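You operate a simulated robot arm through the tools that you are given. There is no shell and no other tool. Be economical: measure what you need, move in short steps, check, and stop when the job is done.

Carry out the task below with a simulated robot arm. There is one attempt and no reset: what you move stays moved.

Task
Mark the pots, put the cover on and switch on the plant light.
Fine: radish marker in the socket by the compost box, leek marker in the other.
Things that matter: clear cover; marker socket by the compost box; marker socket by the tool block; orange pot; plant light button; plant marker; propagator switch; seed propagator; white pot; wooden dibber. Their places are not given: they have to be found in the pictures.

The check looks at the end state, three seconds after you hand in, the way a careful person would. Anything else that was tipped, shoved, dropped, spilled or broken makes it a failure. A push-on lid holds only when it is set on centred and level and pressed home; a screw cap is set on level and turned clockwise until tight.

Robot
A 7-joint arm with a two-finger parallel gripper, fixed in place. Base frame: the origin is at the foot of the arm, x ahead of it, y to its left, z up; the work surface is at about z = 0. Lengths are in mm, angles in degrees, forces in N, time in s.
With the tool pointing down near the work surface it reaches from about 240 to 620 mm from the base axis. Its first joint turns from -66.0 to 66.0 degrees. Payload 2.6 kg.
Tool frame: the origin (TCP) lies between the finger pads and is the grasp point; the fingertips stand 30 mm ahead of it; z points along the fingers, y is the line along which they close. Largest opening 94 mm; finger width 28, thickness 10; the body of the gripper, 50 by 96 mm, starts 55 mm behind the TCP.
Orientation is told as [roll, pitch, yaw] about the base's x, y, z axes, in that order, counted from this pose: with the fingers straight down and closing along the base's y, the tool's x points along the base's -x, its y along +y and its z along -z.

Tools
- The arm moves only by the tool send_rows. Its argument "increments" is a list of rows, each an object (a shift or turn left out is 0, a gripper value left out holds the last) with "delta_rot": the turn, a rotation vector about the tool's x, y, z in degrees, a list of three; "xyz": the shift along the tool's x, y, z in mm, a list of three; "grip": the finger opening in mm, from 0 to 94. In form: [{"delta_rot": [ax, ay, az], "xyz": [dx, dy, dz], "grip": grip}, ...]. A call has 1 to 20 rows; each row shifts and turns the commanded pose from where the row before left it, along the tool's axes as they then stand. A row lasts 0.2 s, in which the tool goes at most 50 mm and 8.6 degrees; a call with a longer step from one row to the next is refused whole, and so is a gripper value outside its range. A pose out of reach is approached as far as the arm can. The call stops where the force on the tool passes 70 N (or 10 N more than at its start, if that is more) or the arm is blocked; 0.2 s more then pass. The fingers move at their own pace (about 72 mm/s each) and stop on an object; they squeeze with about 31 N. The grip force told is the motor's: it shows also when the fingers shut on nothing. Time passes only in rows, and 0.2 s behind the last, so rows that do not move let the fingers close. It gives the time, the measured TCP pose, the force on the tool (base axes), the opening and the grip force at its end, in the units of the frame above (readings bear some noise), with the torque about the TCP (base axes, N m) and any sound that the robot's microphone picked up, and new pictures: "pictures" is both (left out), scene, wrist or none.
- Cameras (640 x 400 px; columns grow to the right, rows downward): "scene" is fixed at [36.7, 432.1, 564.1]; the picture's right is [-0.77, -0.64, 0.00], its down [-0.37, 0.45, -0.81] and it looks along [0.52, -0.63, -0.58] (base axes); focal length 328 px, centre (320, 200). "wrist" rides on the gripper at [76, 14, -103] in the tool frame; the picture's right is [-0.18, 0.98, 0.00], its down [-0.75, -0.14, -0.64] and it looks along [-0.63, -0.12, 0.77] (tool axes); focal length 243 px, centre (320, 200).
- pixel_to_xyz(camera, pixels): for up to 12 pixels [column, row] of the newest picture of that camera ("zoom" is the newest enlarged one), the place [x, y, z] in the base frame of the surface seen there, good to about 2 mm. The clock stands still meanwhile.
- close_up(camera, box): a new picture of the part [left, top, right, bottom] of that camera's present view, enlarged. The clock stands still meanwhile.
- sign_off(): hands the job in; it is judged then, once.

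Go step by step. Measure first, check grasps and placings, and put right what went wrong. The budget is 80 turns and 200 pictures, counting those below and the enlarged ones. Unless the task says otherwise, let go and move clear before handing in, and close with one line.

The tools are called after ">>>" as a command line: name --argument value ..., lists and objects as JSON in quotes. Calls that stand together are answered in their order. send_rows: Moves the arm, as the interface text tells. Its arguments: {"type":"object","properties":{"increments":{"type":"array","items":{"type":"object","properties":{"delta_rot":{"type":"array","items":{"type":"number"}},"xyz":{"type":"array","items":{"type":"number"}},"grip":{"type":"number"}}}},"pictures":{"type":"string","enum":["both","scene","wrist","none"]}},"required":["increments"]} The other tools are called the same way: pixel_to_xyz (camera, pixels) gives the place of the surface under pixels of a picture; close_up (camera, box) takes an enlarged picture of a part of a camera's view; sign_off () hands the job in.

At the start:

```text
time_s: 0.0
position: [356.6, 57.8, 361.3]
tool_rot: [0.0, 0.0, 0.0]
ft_force: [0.4, 1.1, -0.8]
wrist_torque: [0.01, -0.03, -0.02]
finger_gap: 94.0
grip_force: 0.1
```

scene: 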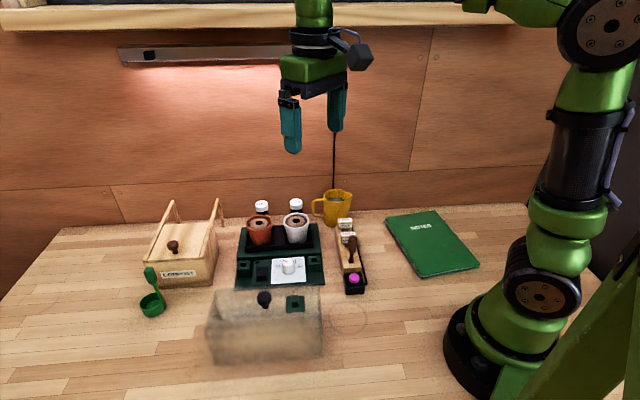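
wrist: 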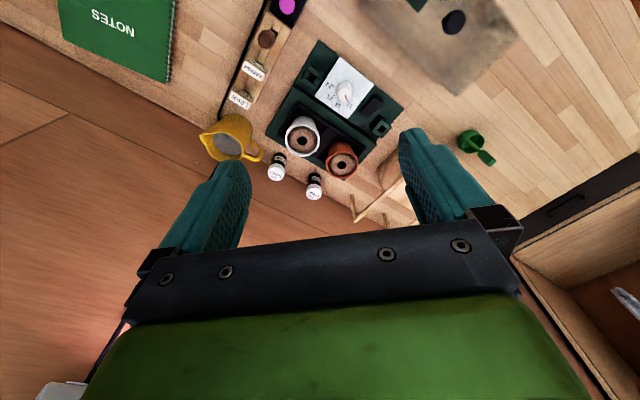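

The scene shows the compost box at left, the propagator in the middle with two pots, a tool block on the right, and a clear cover in front. I'll zoom in on these areas before measuring.

>>> close_up --camera "scene" --box '[220, 190, 380, 300]'

>>> close_up --camera "scene" --box '[130, 250, 350, 380]'

>>> close_up --camera "wrist" --box '[200, 0, 520, 200]'

```text
3.64 times, centred on (300, 245) of scene
```

zoom: 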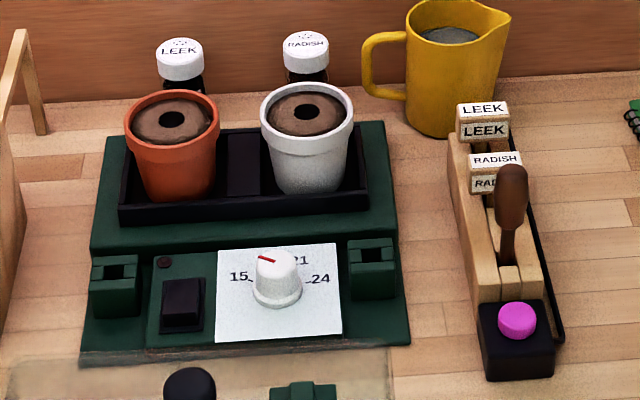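

```text
2.91 times, centred on (240, 315) of scene
```

zoom: 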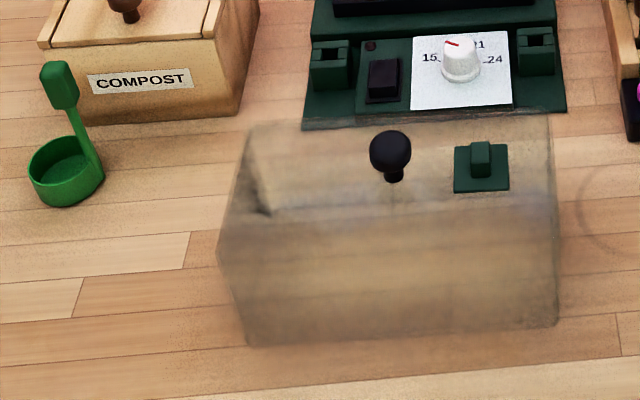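

```text
2.00 times, centred on (360, 100) of wrist
```

zoom: 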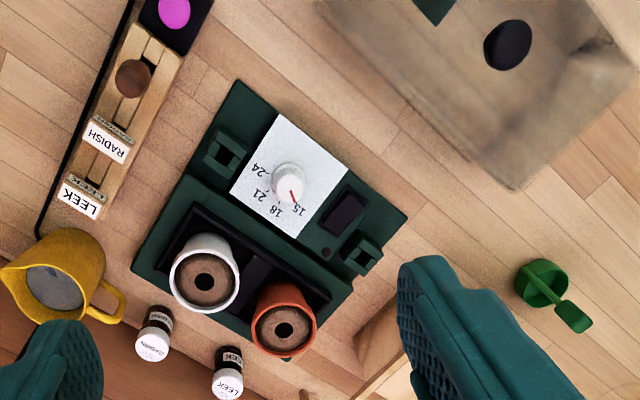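

The close-ups show two dark sockets on the propagator, the markers (leek behind, radish in front) in the tool block, the magenta light button and the clear cover with its knob. Next I'll measure all of them.

>>> pixel_to_xyz --camera "zoom" --pixels '[[220, 154], [126, 190], [80, 204], [104, 145], [134, 64], [52, 25], [174, 13], [188, 4], [312, 55], [284, 180], [352, 238], [405, 218]]'

>>> pixel_to_xyz --camera "scene" --pixels '[[344.6, 220.5], [345.5, 226.5], [349, 234.2], [352.3, 246], [353.8, 277.5], [354, 282], [334.3, 255], [331.3, 258.2], [243.6, 263.7], [243.6, 267.5], [262, 265], [269, 328]]'

>>> close_up --camera "scene" --box '[320, 205, 380, 300]'

```text
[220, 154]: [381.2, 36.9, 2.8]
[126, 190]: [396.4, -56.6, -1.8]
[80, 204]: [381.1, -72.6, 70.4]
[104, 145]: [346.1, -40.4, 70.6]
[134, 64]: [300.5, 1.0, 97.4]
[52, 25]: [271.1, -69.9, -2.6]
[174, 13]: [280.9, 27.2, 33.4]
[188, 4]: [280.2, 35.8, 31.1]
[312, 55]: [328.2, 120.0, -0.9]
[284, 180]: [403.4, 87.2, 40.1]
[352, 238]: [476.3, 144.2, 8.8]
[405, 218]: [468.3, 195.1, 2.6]
```

```text
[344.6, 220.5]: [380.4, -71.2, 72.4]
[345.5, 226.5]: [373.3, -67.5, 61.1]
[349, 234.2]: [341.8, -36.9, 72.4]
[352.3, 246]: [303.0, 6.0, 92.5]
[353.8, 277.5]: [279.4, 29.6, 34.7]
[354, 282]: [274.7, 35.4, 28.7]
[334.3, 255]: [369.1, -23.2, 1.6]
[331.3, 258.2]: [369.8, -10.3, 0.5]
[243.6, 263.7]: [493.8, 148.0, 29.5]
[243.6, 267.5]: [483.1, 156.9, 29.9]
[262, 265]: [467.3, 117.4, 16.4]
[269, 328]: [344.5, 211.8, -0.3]
```

```text
4.21 times, centred on (350, 252) of scene
```

zoom: 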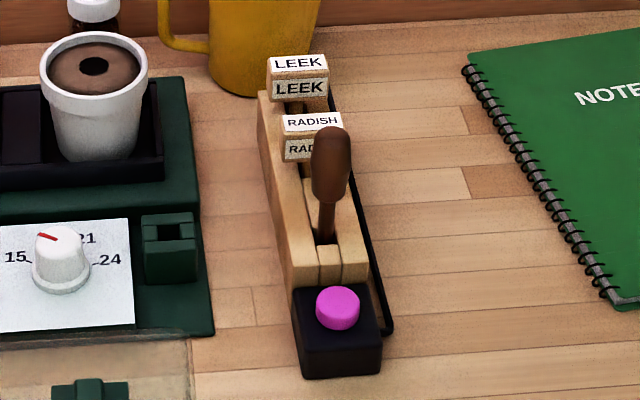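

The tool block runs at roughly 45° to the base axes. Now I'll measure the propagator, its sockets and the cover.

>>> pixel_to_xyz --camera "scene" --pixels '[[244.5, 264.2], [314.3, 259.3], [236, 288.5], [324.5, 284], [241, 228], [317, 224.5], [288.5, 260], [270, 268], [238, 262], [251, 261], [308, 258], [321, 257]]'

>>> close_up --camera "scene" --box '[190, 280, 340, 375]'

>>> pixel_to_xyz --camera "wrist" --pixels '[[317, 77], [378.5, 127.5], [455, 22], [303, 135], [342, 162], [251, 71], [241, 98], [267, 38], [287, 6], [230, 147], [277, 168], [315, 185]]'

```text
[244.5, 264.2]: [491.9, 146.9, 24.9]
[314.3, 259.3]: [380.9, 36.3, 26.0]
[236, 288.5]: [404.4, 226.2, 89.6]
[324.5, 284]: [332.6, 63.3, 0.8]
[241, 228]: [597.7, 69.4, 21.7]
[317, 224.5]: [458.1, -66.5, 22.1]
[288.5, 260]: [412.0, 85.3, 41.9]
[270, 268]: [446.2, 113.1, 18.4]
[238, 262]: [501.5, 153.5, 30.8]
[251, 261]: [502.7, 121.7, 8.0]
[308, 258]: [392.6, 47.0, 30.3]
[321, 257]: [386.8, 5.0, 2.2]
```

```text
4.21 times, centred on (265, 328) of scene
```

zoom: 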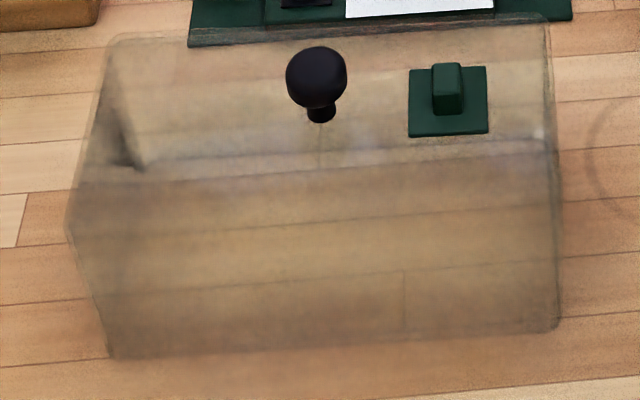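

```text
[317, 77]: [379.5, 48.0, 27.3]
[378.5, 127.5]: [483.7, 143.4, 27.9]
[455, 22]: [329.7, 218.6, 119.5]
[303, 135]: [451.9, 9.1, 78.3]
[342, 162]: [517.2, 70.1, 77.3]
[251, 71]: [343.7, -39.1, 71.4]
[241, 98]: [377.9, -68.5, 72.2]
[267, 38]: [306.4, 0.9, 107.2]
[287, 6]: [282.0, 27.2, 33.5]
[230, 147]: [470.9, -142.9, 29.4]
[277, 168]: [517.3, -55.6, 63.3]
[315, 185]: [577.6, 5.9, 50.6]
```

The cover's top seems to be near z≈90. I'll measure its corners, the knob, the pot tray, the rims and the markers.

>>> pixel_to_xyz --camera "zoom" --pixels '[[112, 38], [72, 228], [556, 138], [543, 20], [112, 355], [553, 330], [316, 62], [320, 116], [447, 70], [425, 125], [330, 170], [480, 125]]'

>>> close_up --camera "wrist" --box '[250, 30, 420, 200]'

>>> pixel_to_xyz --camera "scene" --pixels '[[245.4, 260], [317.6, 253], [264.7, 248.5], [233, 275], [238, 257], [321.5, 249], [245.7, 243.2], [319.5, 243], [333.7, 234.5], [320, 302], [209, 295], [236, 360]]'

```text
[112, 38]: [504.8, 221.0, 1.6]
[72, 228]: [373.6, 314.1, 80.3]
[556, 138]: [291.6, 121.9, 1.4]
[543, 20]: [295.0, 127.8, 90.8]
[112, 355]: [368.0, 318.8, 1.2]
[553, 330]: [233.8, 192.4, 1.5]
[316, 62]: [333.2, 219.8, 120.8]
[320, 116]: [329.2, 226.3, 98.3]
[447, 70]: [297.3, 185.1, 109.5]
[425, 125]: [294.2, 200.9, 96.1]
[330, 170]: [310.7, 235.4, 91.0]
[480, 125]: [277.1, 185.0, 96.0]
```

```text
2.35 times, centred on (335, 115) of wrist
```

zoom: 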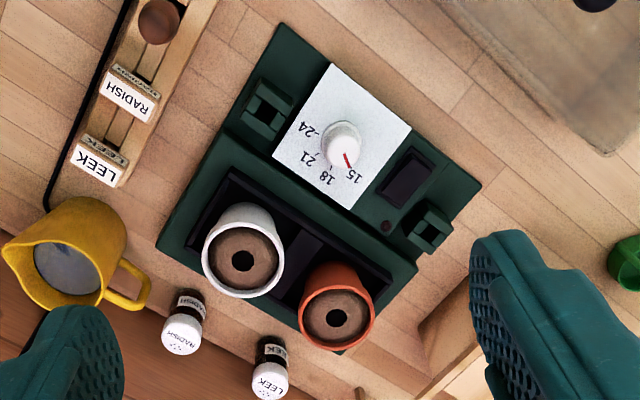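

```text
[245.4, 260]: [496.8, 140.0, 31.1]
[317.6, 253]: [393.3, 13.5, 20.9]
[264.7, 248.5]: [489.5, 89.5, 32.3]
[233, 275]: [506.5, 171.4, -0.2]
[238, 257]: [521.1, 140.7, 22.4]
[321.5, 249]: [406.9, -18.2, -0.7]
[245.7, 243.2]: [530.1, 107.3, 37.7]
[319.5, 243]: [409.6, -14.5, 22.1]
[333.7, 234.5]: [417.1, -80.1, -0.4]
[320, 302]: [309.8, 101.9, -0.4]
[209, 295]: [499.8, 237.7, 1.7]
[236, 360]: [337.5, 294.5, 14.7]
```

The cover is about 185×91 mm and sits at about 44°, and the sockets lie along the same direction. I'll turn the tool 45° and hover lower so the wrist camera can see the markers and sockets up close.

>>> send_rows --increments '[{"xyz": [20, -8, 20]}, {"xyz": [20, -8, 20]}, {"xyz": [20, -8, 20]}, {"xyz": [16, -9, 20]}, {"xyz": [0, 0, 20]}, {"delta_rot": [0, 0, 7.5], "xyz": [0, 0, 20]}, {"delta_rot": [0, 0, 7.5], "xyz": [0, 0, 20]}, {"delta_rot": [0, 0, 7.5], "xyz": [0, 0, 20]}, {"delta_rot": [0, 0, 7.5]}, {"delta_rot": [0, 0, 7.5]}, {"delta_rot": [0, 0, 7.5]}, {}]'

```text
time_s: 2.6
position: [281.0, 26.1, 200.8]
tool_rot: [0.0, -0.1, -45.1]
ft_force: [0.3, -0.6, -0.5]
wrist_torque: [-0.01, -0.02, 0.01]
finger_gap: 93.9
grip_force: 0.0
```

scene: 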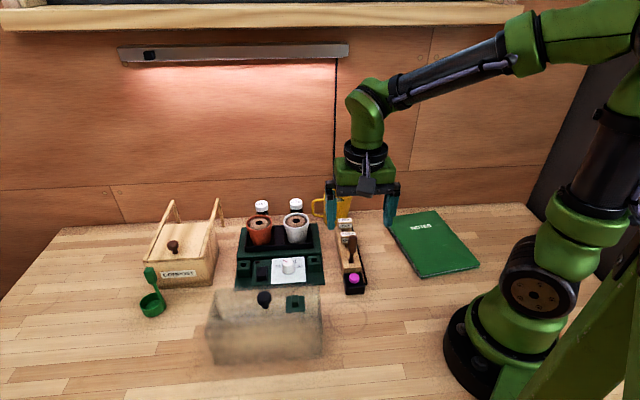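
wrist: 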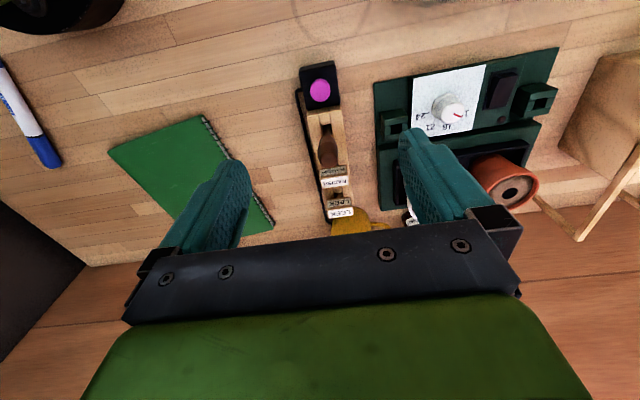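

The block runs vertically in the wrist view (button 320,90; radish 334,181; leek 340,207). I'll zoom in on it.

>>> close_up --camera "wrist" --box '[285, 130, 400, 225]'

>>> close_up --camera "wrist" --box '[365, 40, 565, 165]'

>>> pixel_to_xyz --camera "wrist" --pixels '[[334, 181], [340, 211], [328, 140], [319, 90], [374, 81], [560, 47], [392, 125], [539, 97], [300, 68], [338, 63], [323, 196], [352, 188]]'

```text
4.21 times, centred on (342, 178) of wrist
```

zoom: 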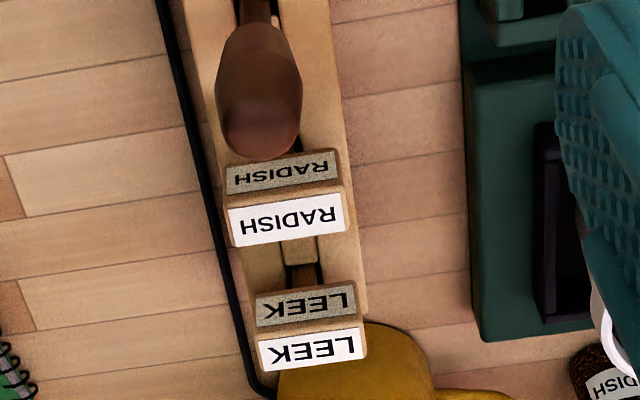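

```text
3.20 times, centred on (465, 102) of wrist
```

zoom: 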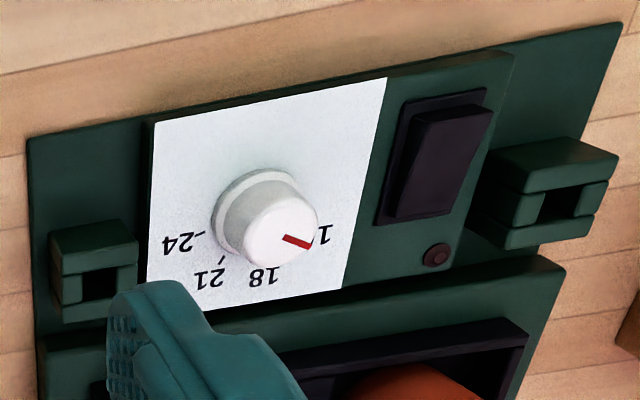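

```text
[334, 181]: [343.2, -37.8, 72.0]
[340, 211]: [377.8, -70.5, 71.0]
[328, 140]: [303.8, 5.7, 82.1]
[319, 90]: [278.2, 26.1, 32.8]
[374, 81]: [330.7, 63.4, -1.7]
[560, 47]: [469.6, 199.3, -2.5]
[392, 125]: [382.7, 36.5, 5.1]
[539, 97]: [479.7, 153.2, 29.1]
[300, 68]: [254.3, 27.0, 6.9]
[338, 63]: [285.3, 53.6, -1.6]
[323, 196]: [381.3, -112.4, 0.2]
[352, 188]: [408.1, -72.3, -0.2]
```

The markers are T-shaped, with heads at z≈72. I'll measure the edges of both heads and of the sockets for width and orientation.

>>> pixel_to_xyz --camera "wrist" --pixels '[[320.8, 180.6], [346.7, 177.3], [347.4, 184.8], [321.8, 188.4], [328.2, 211.4], [352, 208.3], [352.5, 215], [329, 218.2], [320, 171], [345.5, 167.5], [336, 194], [331, 158]]'

>>> pixel_to_xyz --camera "zoom" --pixels '[[487, 180], [575, 143], [617, 158], [523, 190], [510, 243], [605, 190], [505, 235], [560, 205], [88, 240], [98, 285], [52, 235], [125, 225]]'

```text
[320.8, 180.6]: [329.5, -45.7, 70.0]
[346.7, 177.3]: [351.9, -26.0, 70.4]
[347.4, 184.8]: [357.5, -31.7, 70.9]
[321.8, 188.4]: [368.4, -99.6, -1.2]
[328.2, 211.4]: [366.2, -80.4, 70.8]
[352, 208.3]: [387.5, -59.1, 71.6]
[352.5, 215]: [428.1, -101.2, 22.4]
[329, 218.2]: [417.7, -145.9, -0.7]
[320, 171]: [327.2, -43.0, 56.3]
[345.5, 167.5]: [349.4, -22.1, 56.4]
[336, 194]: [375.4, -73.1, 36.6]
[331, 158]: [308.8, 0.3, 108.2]
```

```text
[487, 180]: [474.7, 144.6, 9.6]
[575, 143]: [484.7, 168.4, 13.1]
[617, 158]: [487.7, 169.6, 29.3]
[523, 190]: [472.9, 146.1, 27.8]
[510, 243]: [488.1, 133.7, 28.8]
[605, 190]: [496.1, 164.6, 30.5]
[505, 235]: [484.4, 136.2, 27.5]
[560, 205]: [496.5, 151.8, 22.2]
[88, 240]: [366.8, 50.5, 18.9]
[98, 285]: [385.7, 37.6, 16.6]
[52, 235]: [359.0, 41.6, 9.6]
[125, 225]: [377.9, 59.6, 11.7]
```

Both heads are about 31×10 mm with tops at z≈71, and the block top is at z≈37. Next I'll look nearly straight down on the sockets to get the hole centres.

>>> send_rows --increments '[{"xyz": [-18, 26, 0]}, {"xyz": [-18, 26, 0]}, {"xyz": [-18, 26, 0]}, {"xyz": [-18, 26, 0]}, {"xyz": [-18, 26, 0]}, {"xyz": [-18, 26, 0]}, {"xyz": [0, 0, 25]}, {"xyz": [0, 0, 25]}, {}]' --pictures "wrist"

>>> close_up --camera "wrist" --box '[380, 0, 540, 100]'

>>> close_up --camera "wrist" --box '[150, 0, 310, 100]'

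```text
time_s: 4.6
position: [465.3, 59.9, 149.8]
tool_rot: [0.0, 0.0, -45.1]
ft_force: [0.5, -0.6, -0.4]
wrist_torque: [0.01, 0.02, 0.0]
finger_gap: 94.0
grip_force: 0.1
```

wrist: 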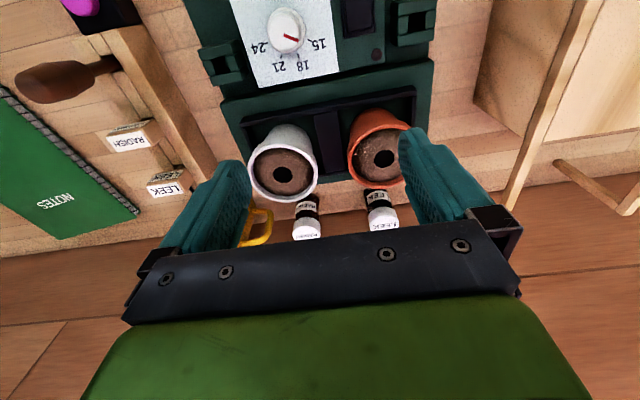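

```text
4.00 times, centred on (460, 50) of wrist
```

zoom: 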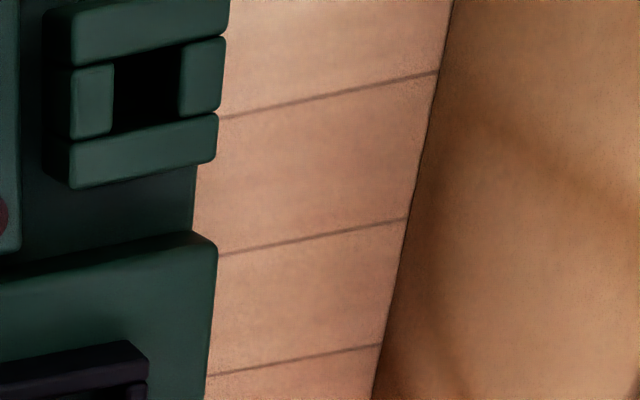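

```text
4.00 times, centred on (230, 50) of wrist
```

zoom: 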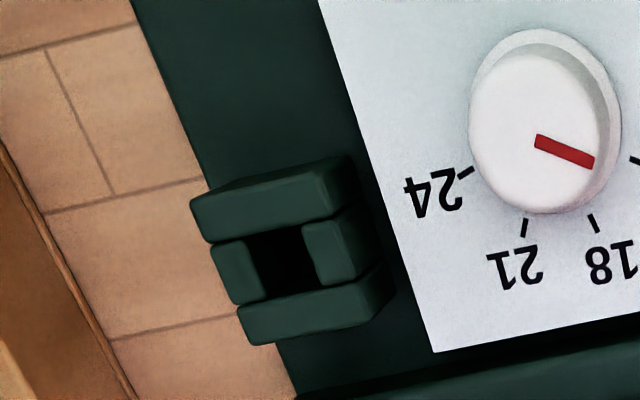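

Both socket holes are roughly square and about 12 mm across. I'll measure the walls around each one.

>>> pixel_to_xyz --camera "wrist" --pixels '[[406.5, 25.5], [427, 20], [417, 11], [417.5, 34.5], [213.2, 68.5], [229.5, 62.5], [218.7, 56.5], [222.7, 77.5], [399, 12], [431, 36], [198, 55], [240, 74]]'

>>> close_up --camera "wrist" --box '[220, 60, 440, 195]'

>>> close_up --camera "wrist" --box '[90, 110, 200, 205]'

```text
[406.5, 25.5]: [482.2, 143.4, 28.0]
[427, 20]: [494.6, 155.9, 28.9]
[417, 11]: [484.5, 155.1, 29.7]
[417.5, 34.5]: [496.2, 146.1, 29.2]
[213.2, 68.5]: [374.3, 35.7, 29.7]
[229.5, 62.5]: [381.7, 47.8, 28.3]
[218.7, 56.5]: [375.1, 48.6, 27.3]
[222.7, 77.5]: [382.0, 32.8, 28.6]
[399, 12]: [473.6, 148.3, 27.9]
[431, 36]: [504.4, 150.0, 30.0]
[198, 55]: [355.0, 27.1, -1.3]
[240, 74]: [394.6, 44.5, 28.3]
```

```text
2.91 times, centred on (330, 128) of wrist
```

zoom: 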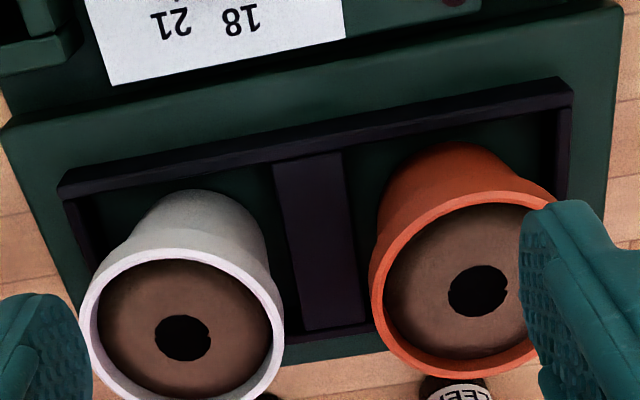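

```text
4.21 times, centred on (145, 158) of wrist
```

zoom: 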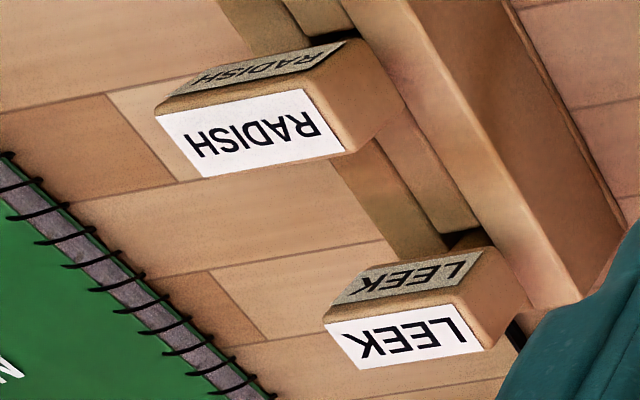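

The left hole is at about (489.4, 150.1) and the right at about (378.3, 41.2), with tops at z≈29. While this view lasts I'll measure the tray and raised-section corners for the cover.

>>> pixel_to_xyz --camera "wrist" --pixels '[[415.5, 89], [241.5, 124], [432.5, 63], [222, 103.5], [413.7, 94], [243, 129], [427, 125], [247, 160], [329, 182], [345, 180.5], [340, 176], [331, 108]]'

>>> pixel_to_xyz --camera "scene" --pixels '[[246.5, 249], [312.3, 242.3], [312.7, 233.2], [313, 237], [280, 235], [275, 228], [246.5, 242], [316.5, 225.2], [242.5, 229.5], [238.5, 257.5], [320.5, 251], [313.3, 232]]'

```text
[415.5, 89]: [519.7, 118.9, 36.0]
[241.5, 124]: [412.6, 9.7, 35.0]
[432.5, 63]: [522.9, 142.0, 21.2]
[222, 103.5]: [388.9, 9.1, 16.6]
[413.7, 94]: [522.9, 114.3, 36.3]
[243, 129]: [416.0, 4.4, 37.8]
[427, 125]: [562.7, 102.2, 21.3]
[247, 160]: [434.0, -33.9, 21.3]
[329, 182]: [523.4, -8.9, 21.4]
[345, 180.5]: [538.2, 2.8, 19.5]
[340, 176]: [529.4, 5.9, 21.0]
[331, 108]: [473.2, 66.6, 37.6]
```

```text
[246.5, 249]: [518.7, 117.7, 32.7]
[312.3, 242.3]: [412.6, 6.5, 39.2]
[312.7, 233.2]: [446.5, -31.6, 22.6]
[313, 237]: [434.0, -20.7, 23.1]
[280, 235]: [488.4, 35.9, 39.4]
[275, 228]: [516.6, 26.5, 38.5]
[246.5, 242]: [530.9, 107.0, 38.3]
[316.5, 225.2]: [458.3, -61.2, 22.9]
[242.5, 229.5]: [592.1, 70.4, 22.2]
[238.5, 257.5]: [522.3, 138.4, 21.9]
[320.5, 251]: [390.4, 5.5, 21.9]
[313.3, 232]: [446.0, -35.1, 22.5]
```

Averaging its corners, the raised section is centred at about (491.5, 38.4) with its top at z≈22. Next I'll go above the radish marker.

>>> send_rows --increments '[{"xyz": [4, -39, 0], "grip": 54}, {"xyz": [4, -39, 0]}, {"xyz": [4, -39, 0]}, {"xyz": [4, -38.9, 0]}, {}, {"xyz": [0, 0, 20]}, {"xyz": [0, 0, 20]}, {}]'

>>> close_up --camera "wrist" --box '[220, 60, 440, 240]'

>>> close_up --camera "scene" --box '[290, 170, 410, 300]'

```text
time_s: 6.4
position: [344.8, -37.3, 109.8]
tool_rot: [0.1, -0.1, -45.0]
ft_force: [0.6, 0.0, -0.1]
wrist_torque: [-0.03, 0.02, 0.01]
finger_gap: 53.7
grip_force: 0.0
```

scene: 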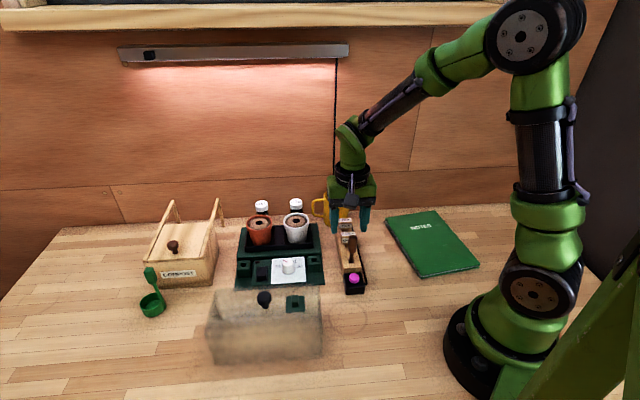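
wrist: 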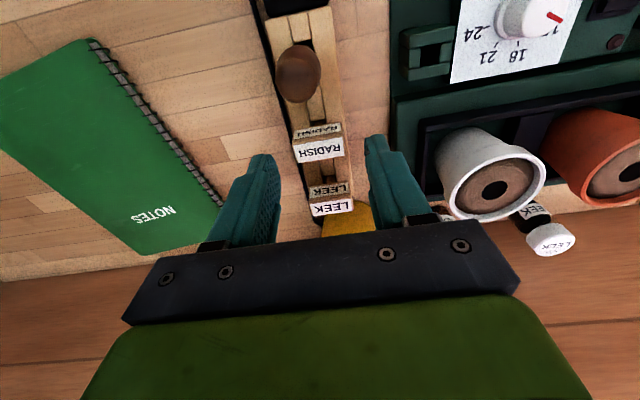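

```text
2.22 times, centred on (330, 150) of wrist
```

zoom: 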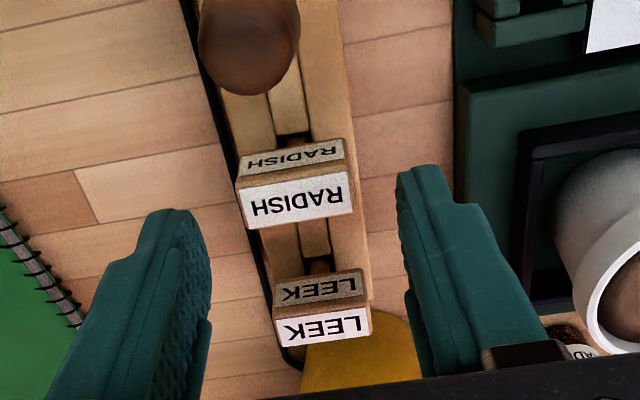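

```text
3.08 times, centred on (350, 235) of scene
```

zoom: 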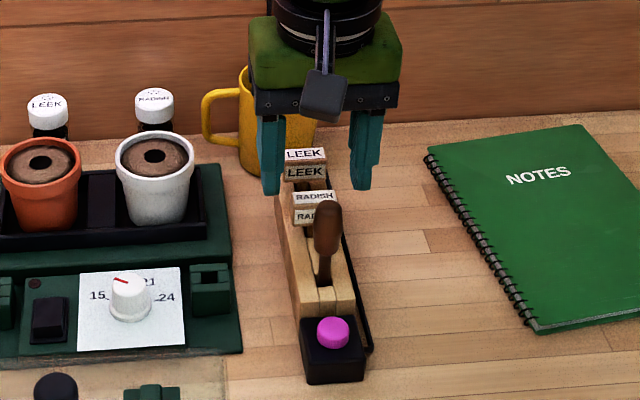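

The fingers straddle the line of the block. I'll refine the marker-top corners and check the mug height before lowering.

>>> pixel_to_xyz --camera "wrist" --pixels '[[294.9, 147.7], [340.8, 139.2], [343.1, 153.6], [298.5, 160.8], [312, 209], [353, 203], [351, 198], [313, 204], [330, 100], [336, 165]]'

>>> pixel_to_xyz --camera "scene" --pixels '[[347, 195], [330, 200], [325, 215], [338, 223], [352, 192], [315, 202]]'

```text
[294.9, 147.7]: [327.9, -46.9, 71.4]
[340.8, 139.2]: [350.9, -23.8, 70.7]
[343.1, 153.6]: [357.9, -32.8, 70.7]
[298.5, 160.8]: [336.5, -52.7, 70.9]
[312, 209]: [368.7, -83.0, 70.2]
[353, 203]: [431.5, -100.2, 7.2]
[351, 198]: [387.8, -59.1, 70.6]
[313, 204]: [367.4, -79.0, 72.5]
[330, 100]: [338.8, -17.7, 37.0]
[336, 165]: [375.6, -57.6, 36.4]
```

```text
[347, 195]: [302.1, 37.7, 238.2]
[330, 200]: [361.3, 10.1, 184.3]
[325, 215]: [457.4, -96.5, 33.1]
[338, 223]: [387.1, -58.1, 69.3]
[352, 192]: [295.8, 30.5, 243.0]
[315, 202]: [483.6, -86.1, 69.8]
```

The radish centre is (343.3, −39.0), so I'll shift −2.3 along the tool's y, go down to z≈70 and close.

>>> send_rows --increments '[{"xyz": [-0.2, -2.3, 10]}, {"xyz": [0, 0, 15]}, {"xyz": [0, 0, 14.5]}, {}, {"grip": 20}, {}, {}, {}]'

>>> close_up --camera "scene" --box '[290, 170, 410, 300]'

```text
time_s: 8.2
position: [344.7, -40.8, 72.4]
tool_rot: [0.0, 0.1, -45.0]
ft_force: [-0.5, 1.2, -0.3]
wrist_torque: [0.01, -0.01, -0.02]
finger_gap: 33.0
grip_force: 31.0
```

scene: 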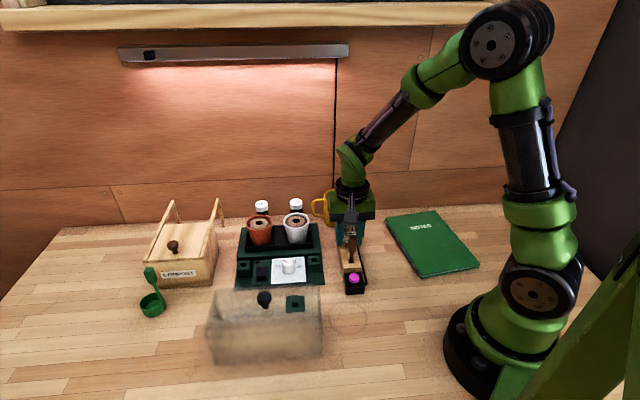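
wrist: 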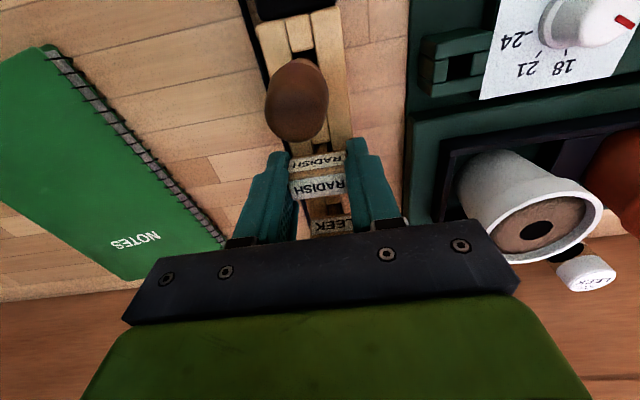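

```text
3.08 times, centred on (350, 235) of scene
```

zoom: 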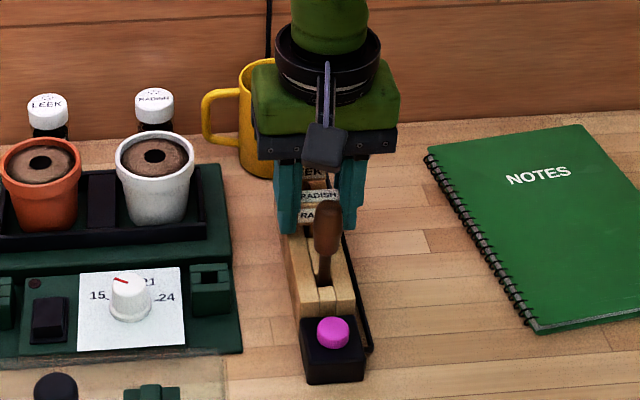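

The marker is gripped at 33 mm with 31 N. I'll lift it straight up and look at the stem.

>>> send_rows --increments '[{"xyz": [0, 0, -10]}, {"xyz": [0, 0, -15]}, {"xyz": [0, 0, -20]}, {"xyz": [0, 0, -20]}, {"xyz": [0, 0, -20]}, {}, {}]'

>>> close_up --camera "scene" --box '[300, 170, 400, 260]'

>>> close_up --camera "wrist" --box '[230, 90, 420, 240]'

```text
time_s: 9.8
position: [345.4, -42.8, 155.8]
tool_rot: [0.0, 0.0, -45.1]
ft_force: [-0.5, 0.2, -0.1]
wrist_torque: [-0.01, -0.01, -0.01]
finger_gap: 32.6
grip_force: 30.9
```

scene: 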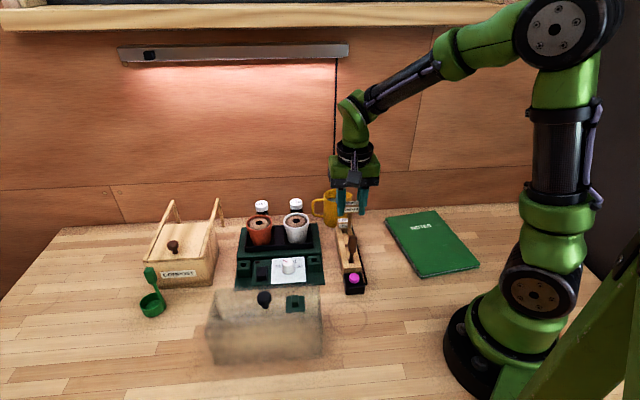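
wrist: 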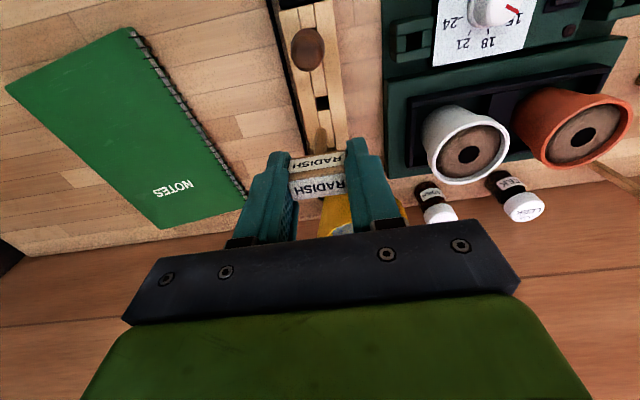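

```text
4.44 times, centred on (350, 215) of scene
```

zoom: 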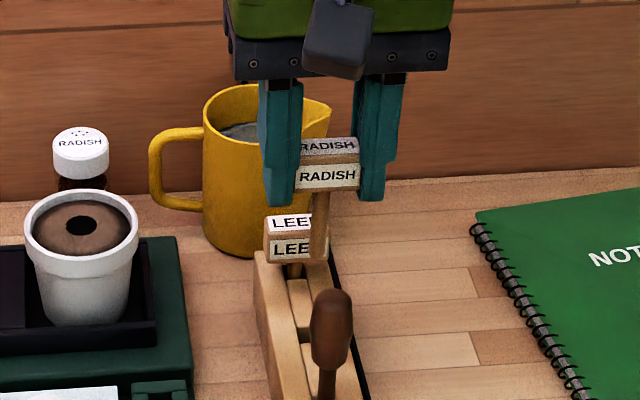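

```text
2.67 times, centred on (325, 165) of wrist
```

zoom: 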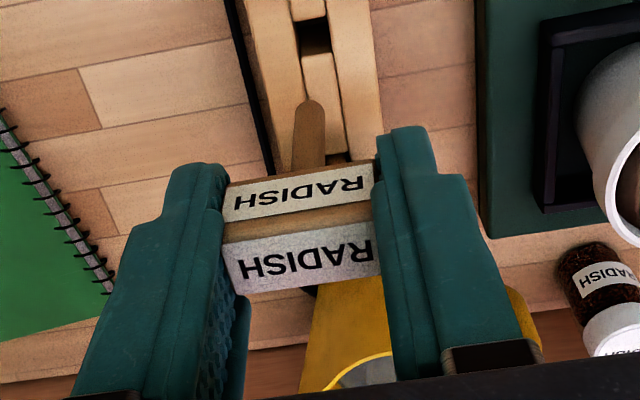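

The marker came out cleanly. I'll measure the stem tip and the head to see how it hangs relative to the TCP.

>>> pixel_to_xyz --camera "zoom" --pixels '[[308, 108], [306, 135], [306, 160], [298, 110], [318, 112], [235, 198], [365, 180], [300, 200], [230, 262], [370, 240], [240, 285], [372, 265]]'

>>> pixel_to_xyz --camera "scene" --pixels '[[349.8, 227], [349.8, 224], [349.8, 220], [349.8, 216], [351, 210], [351, 204]]'

```text
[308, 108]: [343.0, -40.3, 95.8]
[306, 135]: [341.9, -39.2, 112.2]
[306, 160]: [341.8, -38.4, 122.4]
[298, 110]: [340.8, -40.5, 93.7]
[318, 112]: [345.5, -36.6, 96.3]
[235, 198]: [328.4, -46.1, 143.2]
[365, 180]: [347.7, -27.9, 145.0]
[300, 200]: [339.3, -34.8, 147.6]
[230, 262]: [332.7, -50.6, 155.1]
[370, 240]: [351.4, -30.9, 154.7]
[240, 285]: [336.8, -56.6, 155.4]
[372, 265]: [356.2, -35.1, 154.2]
```

```text
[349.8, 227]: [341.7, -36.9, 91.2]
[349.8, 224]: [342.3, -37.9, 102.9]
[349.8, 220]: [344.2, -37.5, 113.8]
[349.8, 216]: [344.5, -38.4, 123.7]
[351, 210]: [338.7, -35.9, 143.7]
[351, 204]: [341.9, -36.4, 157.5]
```

The stem tip hangs about 63 mm below the TCP and is centred to within 1 mm. I'll carry it over the socket by the compost box.

>>> send_rows --increments '[{"xyz": [4.9, 34, 0]}, {"xyz": [4.9, 34, 0]}, {"xyz": [4.9, 34, 0]}, {"xyz": [4.9, 34, 0]}, {"xyz": [4.9, 34, 0]}, {"xyz": [4.9, 34, 0]}, {"xyz": [4.8, 34, 0]}, {}, {"xyz": [0, 0, 20]}, {"xyz": [0, 0, 20]}, {}, {}]'

>>> close_up --camera "wrist" --box '[240, 60, 400, 200]'

>>> close_up --camera "scene" --box '[190, 200, 290, 290]'

```text
time_s: 12.4
position: [487.9, 151.0, 116.6]
tool_rot: [0.0, 0.0, -45.0]
ft_force: [-0.9, -0.2, -0.4]
wrist_torque: [-0.02, 0.03, -0.02]
finger_gap: 32.8
grip_force: 31.3
```

scene: 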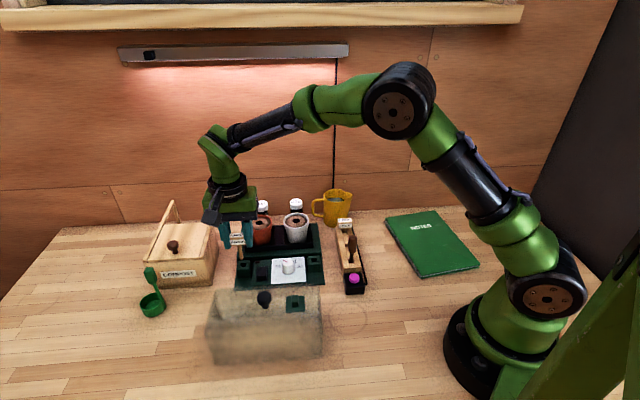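
wrist: 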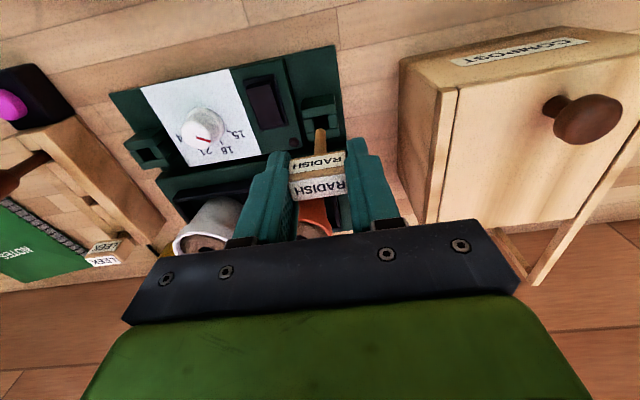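

```text
2.86 times, centred on (320, 130) of wrist
```

zoom: 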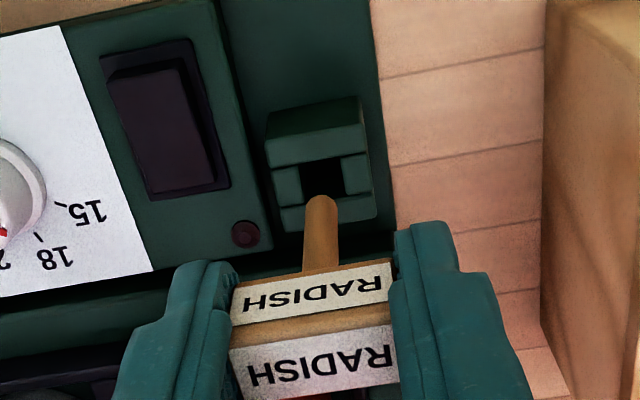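

```text
4.44 times, centred on (240, 245) of scene
```

zoom: 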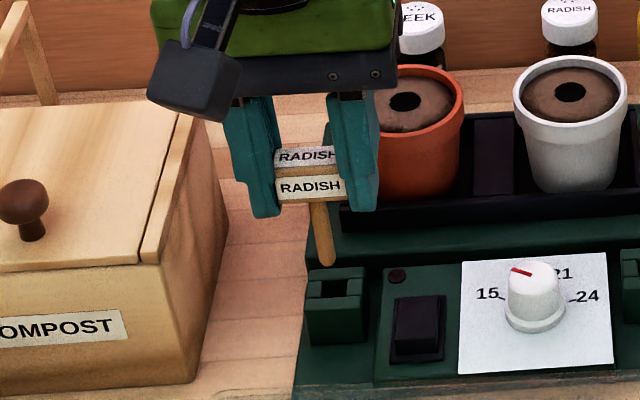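

Now I'll measure the stem and the hole in this view to refine the alignment.

>>> pixel_to_xyz --camera "wrist" --pixels '[[320.3, 130.8], [320.1, 140], [320.1, 150], [316.3, 134], [324.3, 134]]'

>>> pixel_to_xyz --camera "zoom" --pixels '[[324, 262], [321, 250], [319, 240], [316, 225], [314, 208], [335, 275], [312, 285], [356, 285], [335, 305], [300, 185], [290, 170], [345, 165]]'

>>> close_up --camera "wrist" --box '[290, 80, 350, 160]'

```text
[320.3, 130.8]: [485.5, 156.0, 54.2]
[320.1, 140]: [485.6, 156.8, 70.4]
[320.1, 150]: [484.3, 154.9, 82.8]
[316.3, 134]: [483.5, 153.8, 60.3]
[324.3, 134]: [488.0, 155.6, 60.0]
```

```text
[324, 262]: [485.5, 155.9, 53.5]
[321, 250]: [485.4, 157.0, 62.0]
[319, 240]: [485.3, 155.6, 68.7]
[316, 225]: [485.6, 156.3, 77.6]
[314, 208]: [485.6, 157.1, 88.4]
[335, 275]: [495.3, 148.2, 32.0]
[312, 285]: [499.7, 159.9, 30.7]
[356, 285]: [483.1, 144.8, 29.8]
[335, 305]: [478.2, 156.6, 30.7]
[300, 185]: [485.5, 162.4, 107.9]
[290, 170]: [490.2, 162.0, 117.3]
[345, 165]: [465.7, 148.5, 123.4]
```

```text
5.00 times, centred on (320, 120) of wrist
```

zoom: 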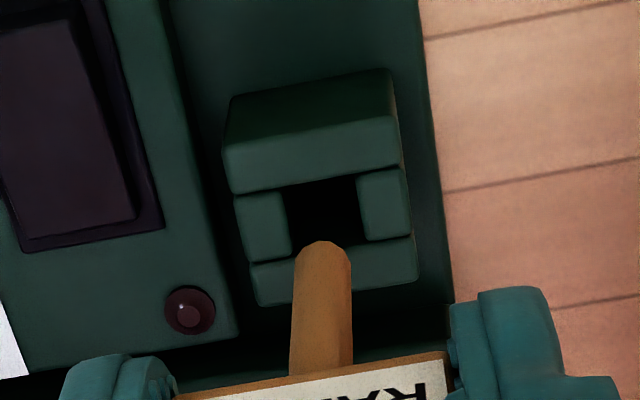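

The stem axis is at about (488.3, 153.2). I'll measure the hole walls in this sharper zoom.

>>> pixel_to_xyz --camera "zoom" --pixels '[[282, 225], [365, 205], [320, 179], [375, 246], [275, 266], [300, 265], [352, 265], [324, 248], [226, 150], [400, 122], [262, 300], [415, 275]]'

```text
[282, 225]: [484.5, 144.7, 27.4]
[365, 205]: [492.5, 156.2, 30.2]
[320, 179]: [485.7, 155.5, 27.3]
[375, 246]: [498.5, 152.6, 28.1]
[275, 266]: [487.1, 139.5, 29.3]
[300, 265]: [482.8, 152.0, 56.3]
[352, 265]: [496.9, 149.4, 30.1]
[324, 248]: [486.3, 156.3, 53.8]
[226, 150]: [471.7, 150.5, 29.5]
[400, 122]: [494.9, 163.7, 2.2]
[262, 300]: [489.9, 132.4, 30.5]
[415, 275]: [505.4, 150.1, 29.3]
```

Image lines put the stem on the hole's u-centre, with v about 1.5–2 mm short. I'll shift forward 1.8 mm and lower until the tip just enters.

>>> send_rows --increments '[{"xyz": [-1.8, 0, 8]}, {"xyz": [0, 0, 10]}, {"xyz": [0, 0, 10]}, {}, {}]' --pictures "wrist"

>>> close_up --camera "wrist" --box '[290, 80, 350, 160]'

>>> close_up --camera "scene" --box '[215, 230, 275, 290]'

```text
time_s: 13.6
position: [489.2, 150.5, 87.6]
tool_rot: [0.0, 0.0, -45.1]
ft_force: [-0.7, 0.2, -0.1]
wrist_torque: [0.0, 0.0, -0.03]
finger_gap: 32.4
grip_force: 30.6
```

wrist: 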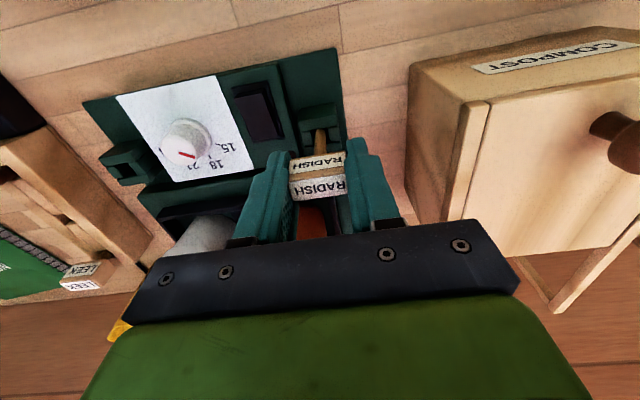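

```text
5.00 times, centred on (320, 120) of wrist
```

zoom: 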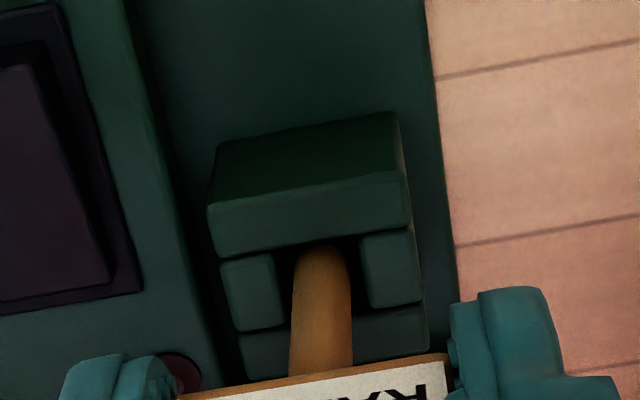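

```text
6.67 times, centred on (245, 260) of scene
```

zoom: 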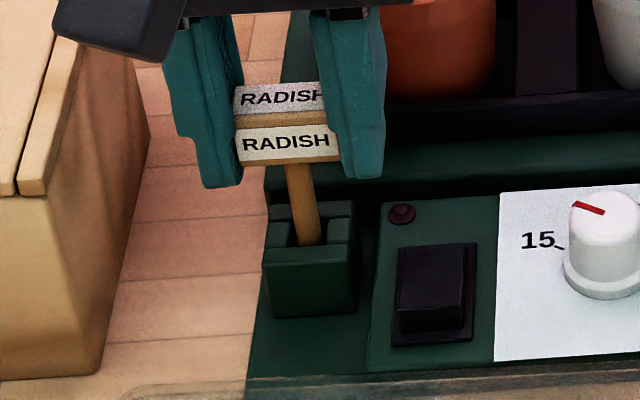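

The stem is inside the hole and centred. I'll lower in small steps until the force rises.

>>> send_rows --increments '[{"xyz": [0, 0, 4]}, {"xyz": [0, 0, 4]}, {"xyz": [0, 0, 4]}, {}, {}]' --pictures "none"

>>> send_rows --increments '[{"xyz": [0, 0, 2]}, {"xyz": [0, 0, 2]}, {}, {}]' --pictures "wrist"

>>> close_up --camera "scene" --box '[215, 230, 275, 290]'

```text
time_s: 14.8
position: [489.0, 150.0, 75.8]
tool_rot: [-0.1, 0.0, -45.0]
ft_force: [-0.4, 0.4, 0.0]
wrist_torque: [0.0, 0.03, -0.03]
finger_gap: 32.6
grip_force: 30.7
```

```text
time_s: 15.8
position: [489.4, 150.0, 71.7]
tool_rot: [-0.1, -0.1, -45.0]
ft_force: [0.0, 0.2, 0.0]
wrist_torque: [0.02, -0.02, -0.02]
finger_gap: 32.6
grip_force: 30.7
```

wrist: 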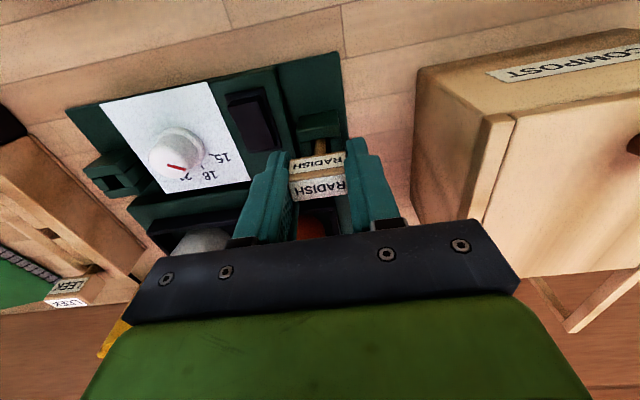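

```text
6.67 times, centred on (245, 260) of scene
```

zoom: 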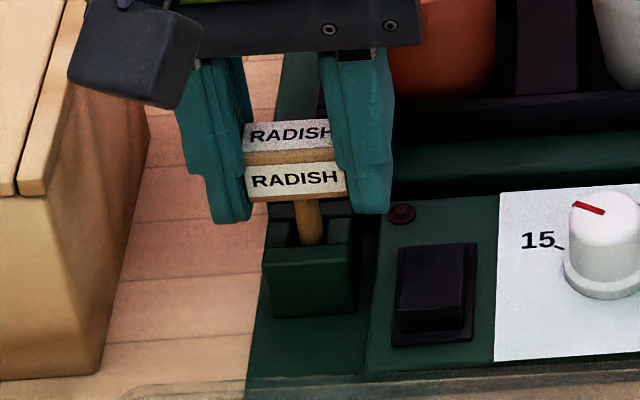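

No contact yet, so I'll continue down gently.

>>> send_rows --increments '[{"xyz": [0, 0, 2]}, {"xyz": [0, 0, 2]}, {}, {}]' --pictures "none"

>>> send_rows --increments '[{"xyz": [0, 0, 1.5]}, {"xyz": [0, 0, 1.5]}, {}, {}]' --pictures "none"

>>> close_up --camera "scene" --box '[215, 230, 275, 290]'

```text
time_s: 16.8
position: [490.4, 151.6, 70.0]
tool_rot: [0.2, -0.2, -44.9]
ft_force: [-5.2, -0.7, 32.1]
wrist_torque: [-0.04, 0.39, 0.02]
finger_gap: 32.8
grip_force: 31.1
```

```text
time_s: 17.8
position: [490.7, 150.5, 68.0]
tool_rot: [0.3, -0.2, -45.0]
ft_force: [0.6, -2.1, 28.8]
wrist_torque: [-0.12, -0.03, 0.0]
finger_gap: 32.4
grip_force: 30.5
```

```text
6.67 times, centred on (245, 260) of scene
```

zoom: 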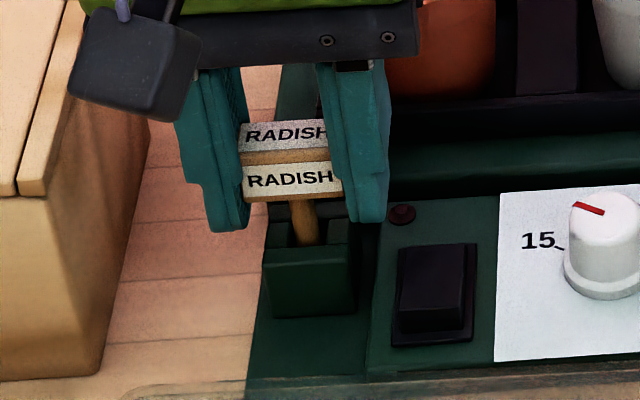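

The marker bottomed at about TCP z 71 and then slid slightly in the fingers, so it is seated. I'll ease up, open and retreat upward.

>>> send_rows --increments '[{"xyz": [0, 0, -3]}, {}, {"grip": 50}, {}, {}, {"xyz": [0, 0, -15]}, {"xyz": [0, 0, -25]}, {"xyz": [0, 0, -30]}, {"xyz": [0, 0, -20]}, {}]'

>>> close_up --camera "scene" --box '[205, 200, 345, 300]'

>>> close_up --camera "wrist" --box '[240, 60, 400, 200]'

```text
time_s: 20.0
position: [489.5, 150.0, 159.4]
tool_rot: [0.1, 0.0, -45.0]
ft_force: [-0.7, -0.6, -0.2]
wrist_torque: [0.02, -0.01, 0.02]
finger_gap: 50.1
grip_force: 0.1
```

scene: 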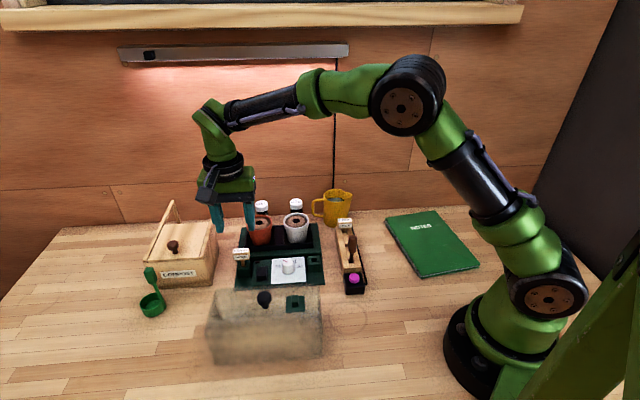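
wrist: 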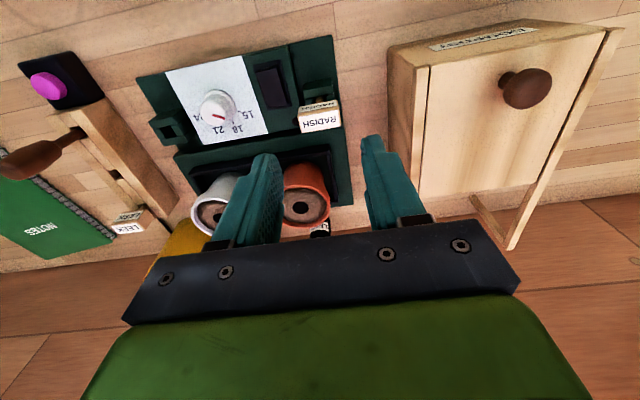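

```text
4.00 times, centred on (275, 250) of scene
```

zoom: 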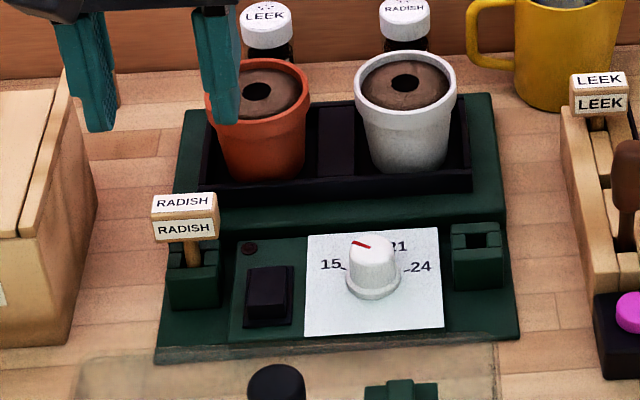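

```text
2.86 times, centred on (320, 130) of wrist
```

zoom: 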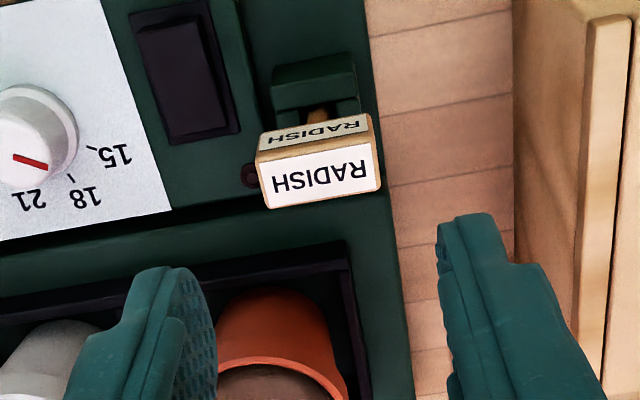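

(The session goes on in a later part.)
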